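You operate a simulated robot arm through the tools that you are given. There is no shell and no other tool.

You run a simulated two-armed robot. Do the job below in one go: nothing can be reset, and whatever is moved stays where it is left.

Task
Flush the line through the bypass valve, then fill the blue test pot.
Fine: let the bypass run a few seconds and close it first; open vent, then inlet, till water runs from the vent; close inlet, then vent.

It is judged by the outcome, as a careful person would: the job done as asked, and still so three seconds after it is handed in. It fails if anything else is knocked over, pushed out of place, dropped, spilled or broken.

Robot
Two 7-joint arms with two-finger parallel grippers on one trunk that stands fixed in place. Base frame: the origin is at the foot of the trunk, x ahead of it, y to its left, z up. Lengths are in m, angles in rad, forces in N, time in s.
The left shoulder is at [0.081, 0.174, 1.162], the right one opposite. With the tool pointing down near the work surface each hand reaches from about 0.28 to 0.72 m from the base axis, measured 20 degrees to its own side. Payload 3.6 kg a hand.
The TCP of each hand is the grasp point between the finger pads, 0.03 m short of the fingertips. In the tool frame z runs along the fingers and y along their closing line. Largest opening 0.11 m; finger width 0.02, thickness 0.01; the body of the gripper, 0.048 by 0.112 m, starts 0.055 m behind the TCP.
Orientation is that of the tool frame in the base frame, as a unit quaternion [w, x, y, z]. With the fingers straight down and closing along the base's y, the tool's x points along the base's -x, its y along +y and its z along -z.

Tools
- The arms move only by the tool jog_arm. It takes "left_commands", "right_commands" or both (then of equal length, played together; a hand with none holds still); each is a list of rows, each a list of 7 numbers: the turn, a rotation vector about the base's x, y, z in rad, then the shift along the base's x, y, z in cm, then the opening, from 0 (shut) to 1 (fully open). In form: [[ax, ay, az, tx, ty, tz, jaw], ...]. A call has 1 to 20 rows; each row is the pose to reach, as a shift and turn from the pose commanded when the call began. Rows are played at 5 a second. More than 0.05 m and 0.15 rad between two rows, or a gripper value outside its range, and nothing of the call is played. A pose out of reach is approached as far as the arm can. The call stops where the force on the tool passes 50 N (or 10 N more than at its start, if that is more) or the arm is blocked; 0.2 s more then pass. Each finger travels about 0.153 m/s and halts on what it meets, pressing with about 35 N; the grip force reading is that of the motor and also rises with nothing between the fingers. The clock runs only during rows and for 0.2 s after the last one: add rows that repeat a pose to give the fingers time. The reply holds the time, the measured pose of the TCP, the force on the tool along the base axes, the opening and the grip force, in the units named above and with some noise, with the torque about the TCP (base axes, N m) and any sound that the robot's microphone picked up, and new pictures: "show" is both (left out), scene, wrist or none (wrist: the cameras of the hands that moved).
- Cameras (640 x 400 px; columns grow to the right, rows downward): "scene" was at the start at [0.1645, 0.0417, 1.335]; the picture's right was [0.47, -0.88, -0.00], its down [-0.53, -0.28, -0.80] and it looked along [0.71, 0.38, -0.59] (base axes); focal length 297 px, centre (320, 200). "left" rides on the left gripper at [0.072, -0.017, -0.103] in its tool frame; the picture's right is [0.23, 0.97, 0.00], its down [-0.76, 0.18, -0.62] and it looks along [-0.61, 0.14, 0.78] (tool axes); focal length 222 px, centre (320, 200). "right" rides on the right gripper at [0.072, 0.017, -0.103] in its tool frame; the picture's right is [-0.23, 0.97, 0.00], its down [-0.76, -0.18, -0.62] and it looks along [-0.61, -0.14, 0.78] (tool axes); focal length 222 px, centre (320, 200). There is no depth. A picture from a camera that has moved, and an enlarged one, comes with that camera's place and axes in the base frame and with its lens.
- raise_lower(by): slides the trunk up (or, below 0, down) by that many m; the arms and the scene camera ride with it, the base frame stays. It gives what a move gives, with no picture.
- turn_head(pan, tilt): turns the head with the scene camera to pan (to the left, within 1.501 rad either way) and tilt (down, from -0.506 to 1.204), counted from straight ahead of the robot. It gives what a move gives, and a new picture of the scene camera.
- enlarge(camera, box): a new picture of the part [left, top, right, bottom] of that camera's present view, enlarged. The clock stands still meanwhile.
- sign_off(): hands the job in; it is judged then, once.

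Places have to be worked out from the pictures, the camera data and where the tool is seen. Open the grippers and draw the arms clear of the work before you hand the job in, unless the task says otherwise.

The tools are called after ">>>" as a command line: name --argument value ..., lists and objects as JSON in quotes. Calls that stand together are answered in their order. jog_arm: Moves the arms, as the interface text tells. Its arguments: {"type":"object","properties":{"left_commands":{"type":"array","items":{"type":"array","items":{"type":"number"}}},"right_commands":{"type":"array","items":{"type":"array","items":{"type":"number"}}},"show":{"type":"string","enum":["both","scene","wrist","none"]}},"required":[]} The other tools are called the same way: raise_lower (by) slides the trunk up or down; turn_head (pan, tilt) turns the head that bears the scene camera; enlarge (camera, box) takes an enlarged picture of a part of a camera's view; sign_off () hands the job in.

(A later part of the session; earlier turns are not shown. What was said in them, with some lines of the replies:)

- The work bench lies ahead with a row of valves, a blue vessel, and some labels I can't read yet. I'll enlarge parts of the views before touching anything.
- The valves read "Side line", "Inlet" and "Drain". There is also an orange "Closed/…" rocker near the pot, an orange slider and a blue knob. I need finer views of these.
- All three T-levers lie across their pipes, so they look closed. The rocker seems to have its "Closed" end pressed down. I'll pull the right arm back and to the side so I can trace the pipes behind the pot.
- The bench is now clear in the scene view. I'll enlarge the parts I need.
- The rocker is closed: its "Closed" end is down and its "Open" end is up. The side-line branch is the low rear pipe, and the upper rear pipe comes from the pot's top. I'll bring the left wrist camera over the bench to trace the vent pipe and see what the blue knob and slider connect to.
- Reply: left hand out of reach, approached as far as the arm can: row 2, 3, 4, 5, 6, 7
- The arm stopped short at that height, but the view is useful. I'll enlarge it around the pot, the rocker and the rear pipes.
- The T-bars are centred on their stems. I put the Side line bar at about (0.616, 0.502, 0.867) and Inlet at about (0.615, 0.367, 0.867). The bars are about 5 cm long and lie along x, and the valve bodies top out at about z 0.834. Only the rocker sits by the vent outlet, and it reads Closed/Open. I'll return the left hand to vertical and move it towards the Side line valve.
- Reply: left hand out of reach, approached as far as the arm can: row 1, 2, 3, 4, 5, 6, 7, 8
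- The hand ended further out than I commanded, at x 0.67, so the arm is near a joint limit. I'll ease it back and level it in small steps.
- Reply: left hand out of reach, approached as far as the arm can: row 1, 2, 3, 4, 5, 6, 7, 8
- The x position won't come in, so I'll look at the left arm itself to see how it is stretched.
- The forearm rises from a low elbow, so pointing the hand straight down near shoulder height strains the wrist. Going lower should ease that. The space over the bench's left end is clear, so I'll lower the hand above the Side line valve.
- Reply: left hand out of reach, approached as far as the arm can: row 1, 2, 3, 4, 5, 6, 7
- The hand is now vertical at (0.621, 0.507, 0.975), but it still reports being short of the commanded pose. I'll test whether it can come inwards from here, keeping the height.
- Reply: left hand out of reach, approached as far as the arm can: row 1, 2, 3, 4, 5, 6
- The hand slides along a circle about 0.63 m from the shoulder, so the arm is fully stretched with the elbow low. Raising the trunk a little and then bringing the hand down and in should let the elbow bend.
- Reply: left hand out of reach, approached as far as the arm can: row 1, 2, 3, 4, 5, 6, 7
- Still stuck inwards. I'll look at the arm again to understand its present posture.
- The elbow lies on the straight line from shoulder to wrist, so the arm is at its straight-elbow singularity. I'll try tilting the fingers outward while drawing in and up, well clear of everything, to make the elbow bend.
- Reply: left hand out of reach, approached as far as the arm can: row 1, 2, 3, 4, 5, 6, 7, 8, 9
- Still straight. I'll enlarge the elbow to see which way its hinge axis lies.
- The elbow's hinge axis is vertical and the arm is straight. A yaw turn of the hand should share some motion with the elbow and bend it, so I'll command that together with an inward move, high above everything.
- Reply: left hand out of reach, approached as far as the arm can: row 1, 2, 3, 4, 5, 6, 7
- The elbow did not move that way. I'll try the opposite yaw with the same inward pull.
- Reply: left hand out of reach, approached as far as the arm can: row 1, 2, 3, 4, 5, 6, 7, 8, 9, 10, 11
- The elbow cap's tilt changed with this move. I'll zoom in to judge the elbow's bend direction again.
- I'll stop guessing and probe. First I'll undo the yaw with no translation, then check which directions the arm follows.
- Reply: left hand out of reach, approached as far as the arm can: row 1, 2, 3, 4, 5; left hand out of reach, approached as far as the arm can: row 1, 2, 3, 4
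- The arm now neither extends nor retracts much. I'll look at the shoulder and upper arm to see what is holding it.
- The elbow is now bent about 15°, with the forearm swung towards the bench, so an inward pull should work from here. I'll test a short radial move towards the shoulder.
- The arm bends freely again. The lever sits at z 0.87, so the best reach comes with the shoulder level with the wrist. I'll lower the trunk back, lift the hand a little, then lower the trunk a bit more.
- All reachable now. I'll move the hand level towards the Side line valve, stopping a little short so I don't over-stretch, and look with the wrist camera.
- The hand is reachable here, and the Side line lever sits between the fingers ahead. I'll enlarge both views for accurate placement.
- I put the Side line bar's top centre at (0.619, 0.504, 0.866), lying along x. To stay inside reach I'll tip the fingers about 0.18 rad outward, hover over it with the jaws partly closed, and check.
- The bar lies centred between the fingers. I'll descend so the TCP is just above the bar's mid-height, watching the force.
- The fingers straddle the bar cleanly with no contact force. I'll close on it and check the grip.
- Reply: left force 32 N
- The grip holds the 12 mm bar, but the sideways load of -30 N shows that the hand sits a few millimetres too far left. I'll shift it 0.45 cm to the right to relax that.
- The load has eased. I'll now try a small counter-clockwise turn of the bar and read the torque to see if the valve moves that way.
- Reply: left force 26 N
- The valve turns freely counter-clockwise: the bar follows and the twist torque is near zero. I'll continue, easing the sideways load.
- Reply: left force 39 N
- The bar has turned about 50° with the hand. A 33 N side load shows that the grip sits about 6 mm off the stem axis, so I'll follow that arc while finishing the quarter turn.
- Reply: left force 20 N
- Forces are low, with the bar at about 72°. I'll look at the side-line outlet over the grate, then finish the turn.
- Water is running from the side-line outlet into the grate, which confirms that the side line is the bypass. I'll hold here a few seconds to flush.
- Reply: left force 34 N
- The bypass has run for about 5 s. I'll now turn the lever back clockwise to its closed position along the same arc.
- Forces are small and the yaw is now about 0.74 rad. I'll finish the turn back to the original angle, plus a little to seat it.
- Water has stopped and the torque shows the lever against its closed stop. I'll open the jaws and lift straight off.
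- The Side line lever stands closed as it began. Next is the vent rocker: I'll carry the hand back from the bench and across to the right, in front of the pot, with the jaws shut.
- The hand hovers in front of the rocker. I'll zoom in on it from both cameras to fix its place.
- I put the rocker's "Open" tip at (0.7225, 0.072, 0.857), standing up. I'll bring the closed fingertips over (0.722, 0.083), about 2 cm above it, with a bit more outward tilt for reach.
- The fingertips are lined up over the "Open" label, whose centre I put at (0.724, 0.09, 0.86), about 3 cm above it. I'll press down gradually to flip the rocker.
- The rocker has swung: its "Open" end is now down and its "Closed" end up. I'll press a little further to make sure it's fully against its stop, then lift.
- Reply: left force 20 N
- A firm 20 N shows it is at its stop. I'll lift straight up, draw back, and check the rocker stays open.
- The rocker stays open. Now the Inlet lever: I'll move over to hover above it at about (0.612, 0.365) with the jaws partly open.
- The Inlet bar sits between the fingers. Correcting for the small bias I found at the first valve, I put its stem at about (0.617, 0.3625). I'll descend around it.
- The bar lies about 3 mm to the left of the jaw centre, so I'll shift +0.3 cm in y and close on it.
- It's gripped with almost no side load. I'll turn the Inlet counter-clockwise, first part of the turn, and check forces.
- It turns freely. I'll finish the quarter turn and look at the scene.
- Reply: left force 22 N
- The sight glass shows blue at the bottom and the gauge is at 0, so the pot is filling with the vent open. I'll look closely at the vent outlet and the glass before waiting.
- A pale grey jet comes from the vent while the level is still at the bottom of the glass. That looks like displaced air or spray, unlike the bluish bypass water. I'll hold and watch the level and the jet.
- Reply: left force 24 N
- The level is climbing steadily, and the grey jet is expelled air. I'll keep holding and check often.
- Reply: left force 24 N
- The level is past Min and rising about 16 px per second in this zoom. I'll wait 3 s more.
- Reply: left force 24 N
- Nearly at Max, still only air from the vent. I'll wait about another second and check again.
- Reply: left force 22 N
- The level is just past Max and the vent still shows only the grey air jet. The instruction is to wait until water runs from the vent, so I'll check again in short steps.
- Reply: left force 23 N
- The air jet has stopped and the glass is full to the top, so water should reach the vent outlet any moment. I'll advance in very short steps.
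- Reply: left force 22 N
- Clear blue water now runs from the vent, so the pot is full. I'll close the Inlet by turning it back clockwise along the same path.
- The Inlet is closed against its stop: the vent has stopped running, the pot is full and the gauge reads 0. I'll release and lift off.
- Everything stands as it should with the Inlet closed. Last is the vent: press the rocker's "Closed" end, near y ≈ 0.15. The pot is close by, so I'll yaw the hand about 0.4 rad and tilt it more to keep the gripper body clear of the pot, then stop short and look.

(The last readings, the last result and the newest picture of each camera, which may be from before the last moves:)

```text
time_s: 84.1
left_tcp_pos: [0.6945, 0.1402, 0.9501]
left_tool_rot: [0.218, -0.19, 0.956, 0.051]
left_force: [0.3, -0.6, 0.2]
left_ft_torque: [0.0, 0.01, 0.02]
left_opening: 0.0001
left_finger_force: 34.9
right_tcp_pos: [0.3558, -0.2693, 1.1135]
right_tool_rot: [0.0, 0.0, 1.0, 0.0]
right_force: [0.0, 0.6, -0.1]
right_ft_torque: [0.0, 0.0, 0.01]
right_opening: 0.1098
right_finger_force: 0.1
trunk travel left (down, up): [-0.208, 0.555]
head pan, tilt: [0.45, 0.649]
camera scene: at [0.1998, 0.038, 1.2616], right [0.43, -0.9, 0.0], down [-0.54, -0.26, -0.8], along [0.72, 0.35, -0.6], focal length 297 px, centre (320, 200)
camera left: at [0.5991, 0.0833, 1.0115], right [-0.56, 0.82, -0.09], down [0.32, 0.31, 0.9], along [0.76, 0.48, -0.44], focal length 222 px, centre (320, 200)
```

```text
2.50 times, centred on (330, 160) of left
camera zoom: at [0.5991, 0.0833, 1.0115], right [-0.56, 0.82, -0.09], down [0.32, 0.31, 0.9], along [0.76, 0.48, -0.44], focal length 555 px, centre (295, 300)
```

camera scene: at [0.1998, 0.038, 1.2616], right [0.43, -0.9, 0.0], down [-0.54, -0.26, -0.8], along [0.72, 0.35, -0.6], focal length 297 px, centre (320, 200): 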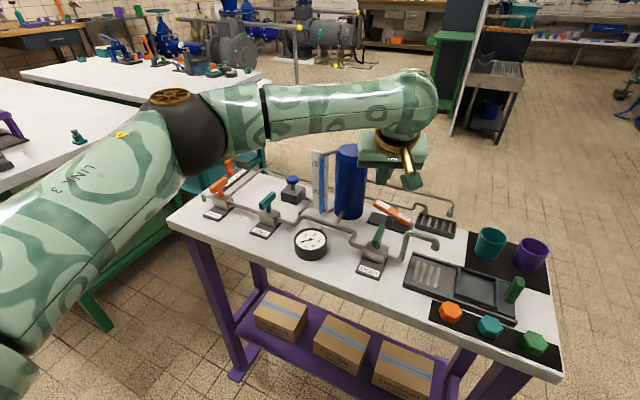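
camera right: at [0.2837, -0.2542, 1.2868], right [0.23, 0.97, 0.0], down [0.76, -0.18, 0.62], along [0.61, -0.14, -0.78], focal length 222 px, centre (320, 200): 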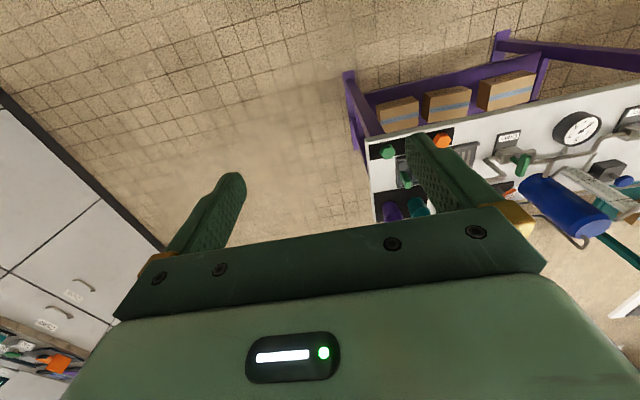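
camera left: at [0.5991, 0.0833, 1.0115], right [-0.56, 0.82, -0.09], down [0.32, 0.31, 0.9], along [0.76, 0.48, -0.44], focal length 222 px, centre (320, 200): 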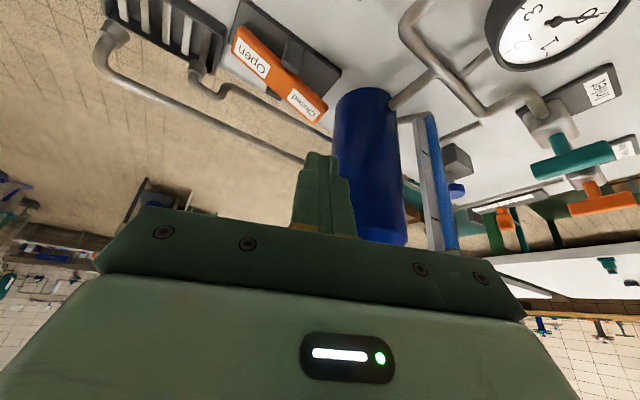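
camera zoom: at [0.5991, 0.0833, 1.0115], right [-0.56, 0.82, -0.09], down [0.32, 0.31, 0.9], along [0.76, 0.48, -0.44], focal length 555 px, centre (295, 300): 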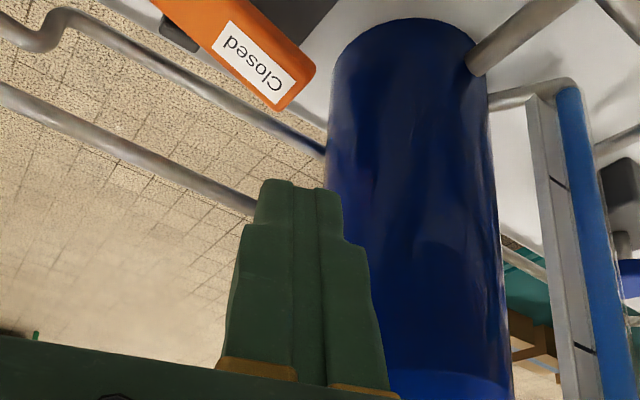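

The "Closed" end is at about (0.724, 0.155, 0.857), with its label centre near y 0.136. The gripper body has a few cm of clearance to the pot. I'll move the fingertips over (0.7235, 0.143) and press down gradually.

>>> jog_arm --left_commands '[[0, 0, 0, 1.7, -0.25, -1.5, 0], [0, 0, 0, 1.7, -0.25, -4, 0], [0, 0, 0, 1.7, -0.25, -5.5, 0], [0, 0, 0, 1.7, -0.25, -6.5, 0], [0, 0, 0, 1.7, -0.25, -7.3, 0], [0, 0, 0, 1.7, -0.25, -8, 0], [0, 0, 0, 1.7, -0.25, -8.5, 0]]' --show "both"

>>> enlarge --camera "scene" --box '[300, 120, 480, 260]'

```text
time_s: 85.7
left_tcp_pos: [0.7095, 0.1391, 0.8643]
left_tool_rot: [0.217, -0.189, 0.956, 0.051]
left_force: [-3.3, 3.6, 1.8]
left_ft_torque: [0.1, 0.1, 0.04]
left_opening: 0.0
left_finger_force: 35.1
right_tcp_pos: [0.3567, -0.2694, 1.1149]
right_tool_rot: [0.0, 0.0, 1.0, 0.0]
right_force: [-0.7, -0.3, 0.2]
right_ft_torque: [0.0, -0.01, 0.02]
right_opening: 0.1102
right_finger_force: 0.2
trunk travel left (down, up): [-0.208, 0.555]
head pan, tilt: [0.45, 0.649]
camera scene: at [0.1994, 0.0386, 1.2616], right [0.44, -0.9, 0.0], down [-0.54, -0.26, -0.8], along [0.72, 0.35, -0.6], focal length 297 px, centre (320, 200)
camera left: at [0.6149, 0.0818, 0.9267], right [-0.56, 0.82, -0.08], down [0.32, 0.31, 0.9], along [0.76, 0.48, -0.44], focal length 222 px, centre (320, 200)
```

scene: 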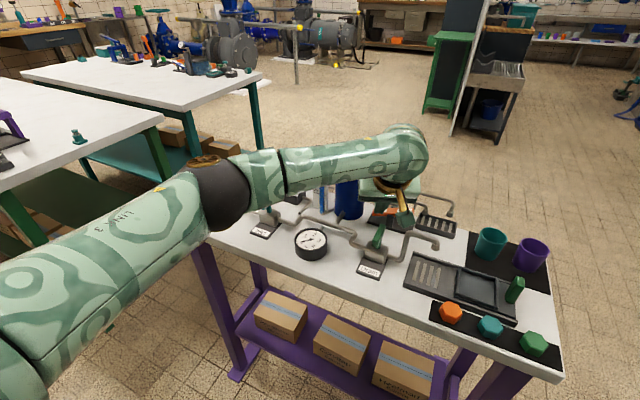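
left: 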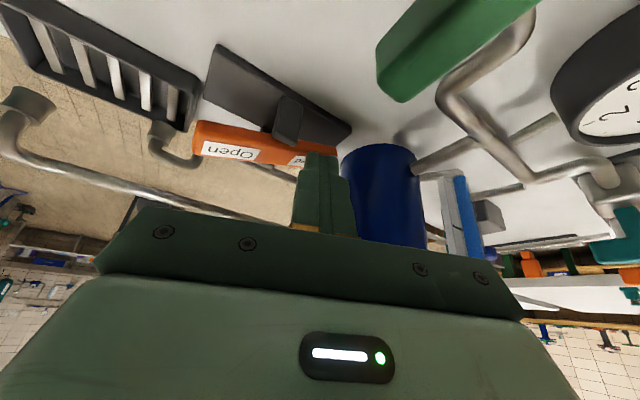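

```text
2.86 times, centred on (390, 190) of scene
camera zoom: at [0.1994, 0.0386, 1.2616], right [0.44, -0.9, 0.0], down [-0.54, -0.26, -0.8], along [0.72, 0.35, -0.6], focal length 849 px, centre (120, 229)
```

zoom: 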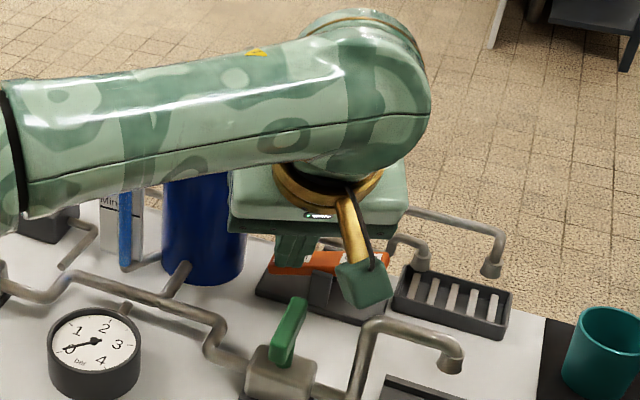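

The rocker has swung back, "Closed" end down. I'll press slightly more to confirm it's against its stop, minding the wrist camera block that hangs about 4 cm above the Drain lever.

>>> jog_arm --left_commands '[[0, 0, 0, 0, 0, -0.25, 0], [0, 0, 0, 0, 0, -0.5, 0], [0, 0, 0, 0, 0, -0.75, 0]]' --show "none"

```text
time_s: 86.5
left_tcp_pos: [0.7095, 0.1402, 0.8647]
left_tool_rot: [0.223, -0.19, 0.955, 0.05]
left_force: [1.3, 7.2, 35.9]
left_ft_torque: [0.0, -0.43, 0.04]
left_opening: 0.0
left_finger_force: 35.4
right_tcp_pos: [0.3524, -0.2698, 1.1149]
right_tool_rot: [0.002, 0.001, 1.0, -0.001]
right_force: [-0.6, -0.7, 0.3]
right_ft_torque: [0.0, 0.0, 0.01]
right_opening: 0.1102
right_finger_force: 0.1
trunk travel left (down, up): [-0.208, 0.555]
head pan, tilt: [0.45, 0.649]
```

A firm 36 N shows the rocker is on its closed stop. I'll lift straight up, straighten the hand, open the jaws and draw back from the bench.

>>> jog_arm --left_commands '[[0, 0, 0, 0, 0, 2, 0], [0, 0, 0, -0.3, -0.2, 5, 0], [0, 0, 0, -2, -0.3, 9, 0], [-0.0135, 0.0665, -0.105, -5, 0, 12, 0], [-0.027, 0.133, -0.21, -9, 1, 13, 0], [-0.04, 0.2, -0.315, -13, 2, 13, 0.2], [-0.054, 0.266, -0.42, -17, 4, 13, 0.5], [-0.054, 0.266, -0.42, -20, 7.5, 13, 0.8], [-0.054, 0.266, -0.42, -22, 11.5, 13, 1], [-0.054, 0.266, -0.42, -24, 15.5, 13, 1], [-0.054, 0.266, -0.42, -25, 19.5, 13, 1], [-0.054, 0.266, -0.42, -25, 19.5, 13, 1]]' --show "both"

>>> enlarge --camera "scene" --box '[180, 130, 480, 300]'

>>> enlarge --camera "scene" --box '[340, 170, 480, 270]'

```text
time_s: 89.1
left_tcp_pos: [0.459, 0.3339, 0.9888]
left_tool_rot: [0.09, 0.017, 0.996, 0.004]
left_force: [-0.3, 0.9, -0.1]
left_ft_torque: [0.04, -0.02, -0.01]
left_opening: 0.1103
left_finger_force: 0.1
right_tcp_pos: [0.3557, -0.2704, 1.1135]
right_tool_rot: [-0.001, 0.0, 1.0, 0.0]
right_force: [-0.1, 0.5, -0.4]
right_ft_torque: [0.04, 0.03, 0.01]
right_opening: 0.11
right_finger_force: 0.1
trunk travel left (down, up): [-0.208, 0.555]
head pan, tilt: [0.45, 0.649]
camera scene: at [0.2001, 0.0378, 1.2615], right [0.43, -0.9, 0.0], down [-0.55, -0.26, -0.8], along [0.72, 0.35, -0.6], focal length 297 px, centre (320, 200)
camera left: at [0.3693, 0.3199, 1.0771], right [-0.19, 0.98, -0.03], down [0.64, 0.15, 0.75], along [0.74, 0.12, -0.66], focal length 222 px, centre (320, 200)
```

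scene: 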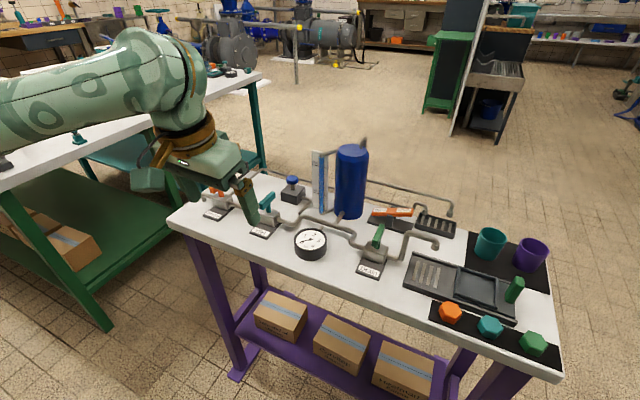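
left: 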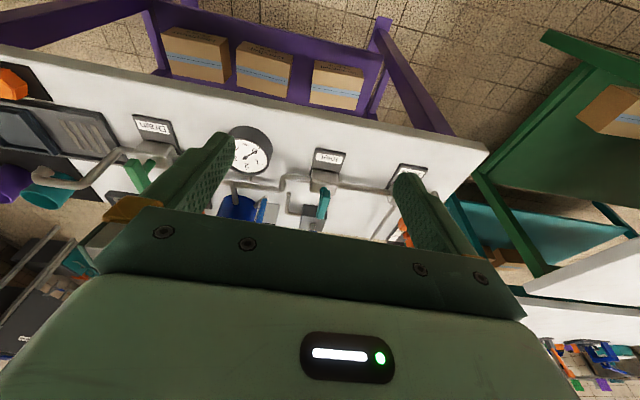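

```text
2.13 times, centred on (330, 215) of scene
camera zoom: at [0.2001, 0.0378, 1.2615], right [0.43, -0.9, 0.0], down [-0.55, -0.26, -0.8], along [0.72, 0.35, -0.6], focal length 634 px, centre (299, 168)
```

zoom: 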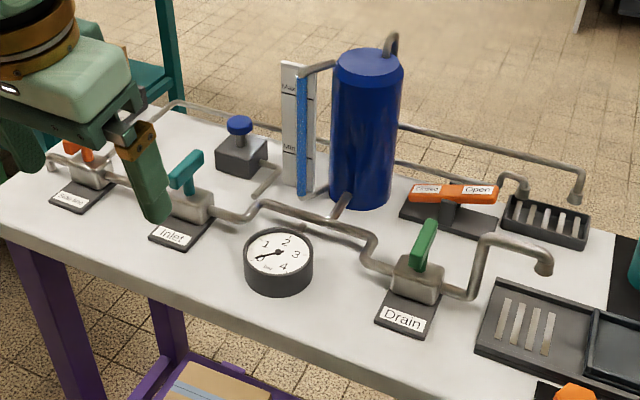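

```text
4.00 times, centred on (410, 220) of scene
camera zoom: at [0.2001, 0.0378, 1.2615], right [0.43, -0.9, 0.0], down [-0.55, -0.26, -0.8], along [0.72, 0.35, -0.6], focal length 1189 px, centre (-40, 120)
```

zoom: 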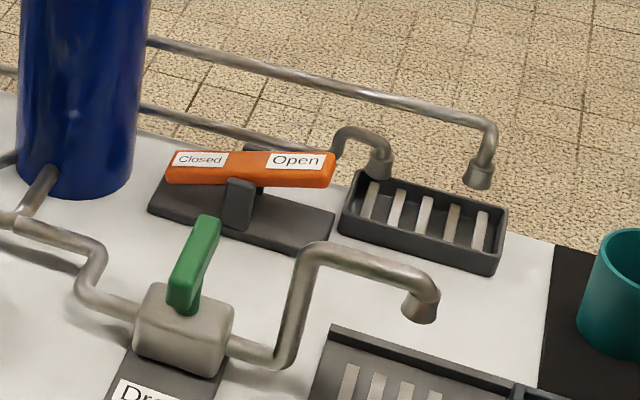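

The vent rocker is closed, nothing is running, the sight glass is full and nothing has been disturbed. I'll draw the left arm a bit further back and up, then take a final look.

>>> jog_arm --left_commands '[[0, 0, 0, -2, 1.5, 2.5, 1], [0, 0, 0, -4, 3, 5, 1], [0, 0, 0, -6, 4.5, 7, 1], [0, 0, 0, -6, 4.5, 7, 1], [0, 0, 0, -6, 4.5, 7, 1], [0, 0, 0, -6, 4.5, 7, 1], [0, 0, 0, -6, 4.5, 7, 1], [0, 0, 0, -6, 4.5, 7, 1]]' --show "both"

>>> enlarge --camera "scene" --box '[180, 130, 480, 300]'

>>> enlarge --camera "left" --box '[200, 100, 460, 250]'

```text
time_s: 90.9
left_tcp_pos: [0.4013, 0.3792, 1.0573]
left_tool_rot: [0.091, 0.016, 0.996, 0.004]
left_force: [-0.4, -0.7, 0.1]
left_ft_torque: [0.01, 0.01, -0.02]
left_opening: 0.1102
left_finger_force: 0.1
right_tcp_pos: [0.3562, -0.2697, 1.1133]
right_tool_rot: [0.0, 0.0, 1.0, 0.0]
right_force: [0.3, -0.6, 0.0]
right_ft_torque: [0.0, -0.01, 0.04]
right_opening: 0.1102
right_finger_force: 0.0
trunk travel left (down, up): [-0.208, 0.555]
head pan, tilt: [0.45, 0.649]
camera scene: at [0.1999, 0.0383, 1.2616], right [0.43, -0.9, 0.0], down [-0.54, -0.26, -0.8], along [0.72, 0.35, -0.6], focal length 297 px, centre (320, 200)
camera left: at [0.3102, 0.3653, 1.146], right [-0.19, 0.98, -0.03], down [0.64, 0.15, 0.75], along [0.74, 0.12, -0.66], focal length 222 px, centre (320, 200)
```

scene: 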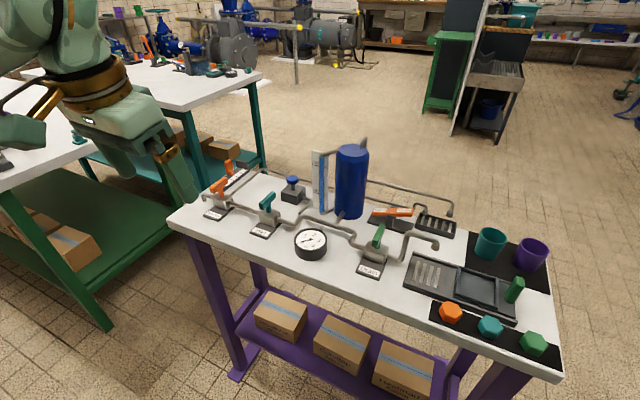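
left: 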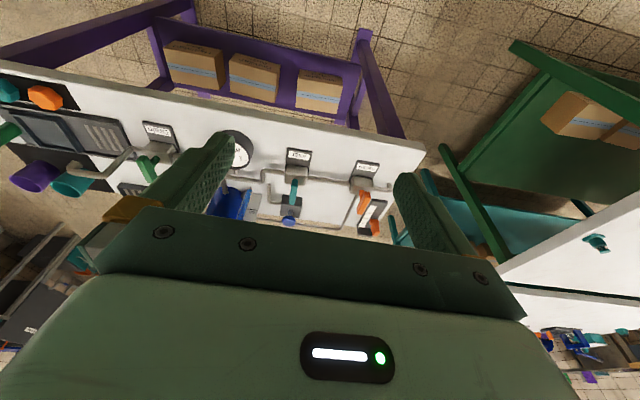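

```text
2.13 times, centred on (330, 215) of scene
camera zoom: at [0.1999, 0.0383, 1.2616], right [0.43, -0.9, 0.0], down [-0.54, -0.26, -0.8], along [0.72, 0.35, -0.6], focal length 634 px, centre (299, 168)
```

zoom: 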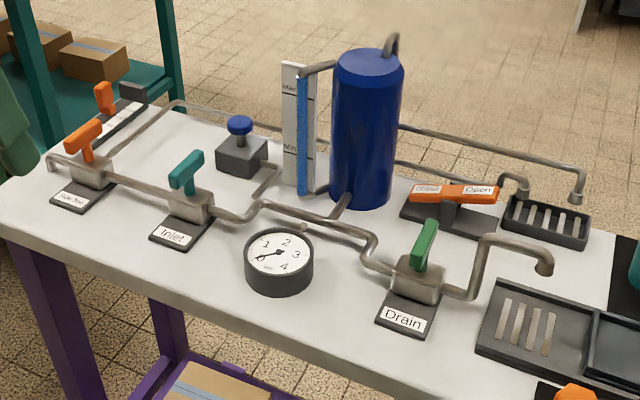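

```text
2.46 times, centred on (330, 175) of left
camera zoom: at [0.3102, 0.3653, 1.146], right [-0.19, 0.98, -0.03], down [0.64, 0.15, 0.75], along [0.74, 0.12, -0.66], focal length 547 px, centre (295, 262)
```

zoom: 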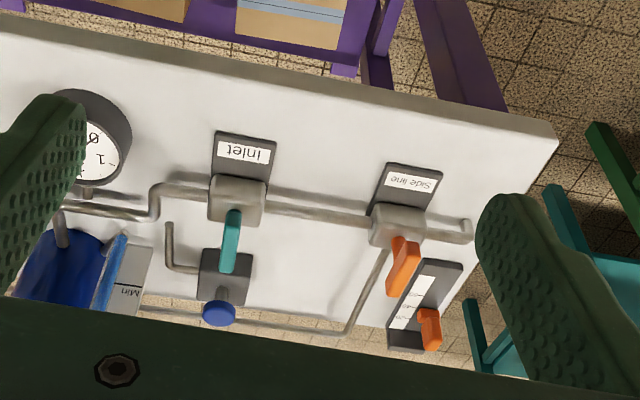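

The final check is good. Side line and Inlet levers are back across their pipes, the vent rocker is on "Closed", the pot is full to the top of the glass and the gauge reads 0. No outlet is running, both grippers are open and both arms are clear, so I'm handing it in.

>>> sign_off

```text
The job is handed in.
```

The line is flushed and the blue test pot is full, with all the valves I used closed again.

- **Flush:** I took the "Side line" valve to be the bypass. Water ran from its outlet into the grate for about 5 seconds, and I closed it before starting the fill.
- **Fill:** I opened the vent, then the inlet. The vent valve has no "Vent" label; I used the orange Closed/Open rocker beside the vent outlet. The pot filled in about 12 seconds, with only air coming from the vent until the sight glass was full. When water ran from the vent I closed the inlet, then the vent.
- **Final state:** The sight glass is full to the top, above the Max mark. The gauge reads 0, no outlet is running, and nothing was spilled or knocked over. I didn't touch the drain, the blue knob or the orange slider.

Both grippers are open and both arms are clear of the bench.
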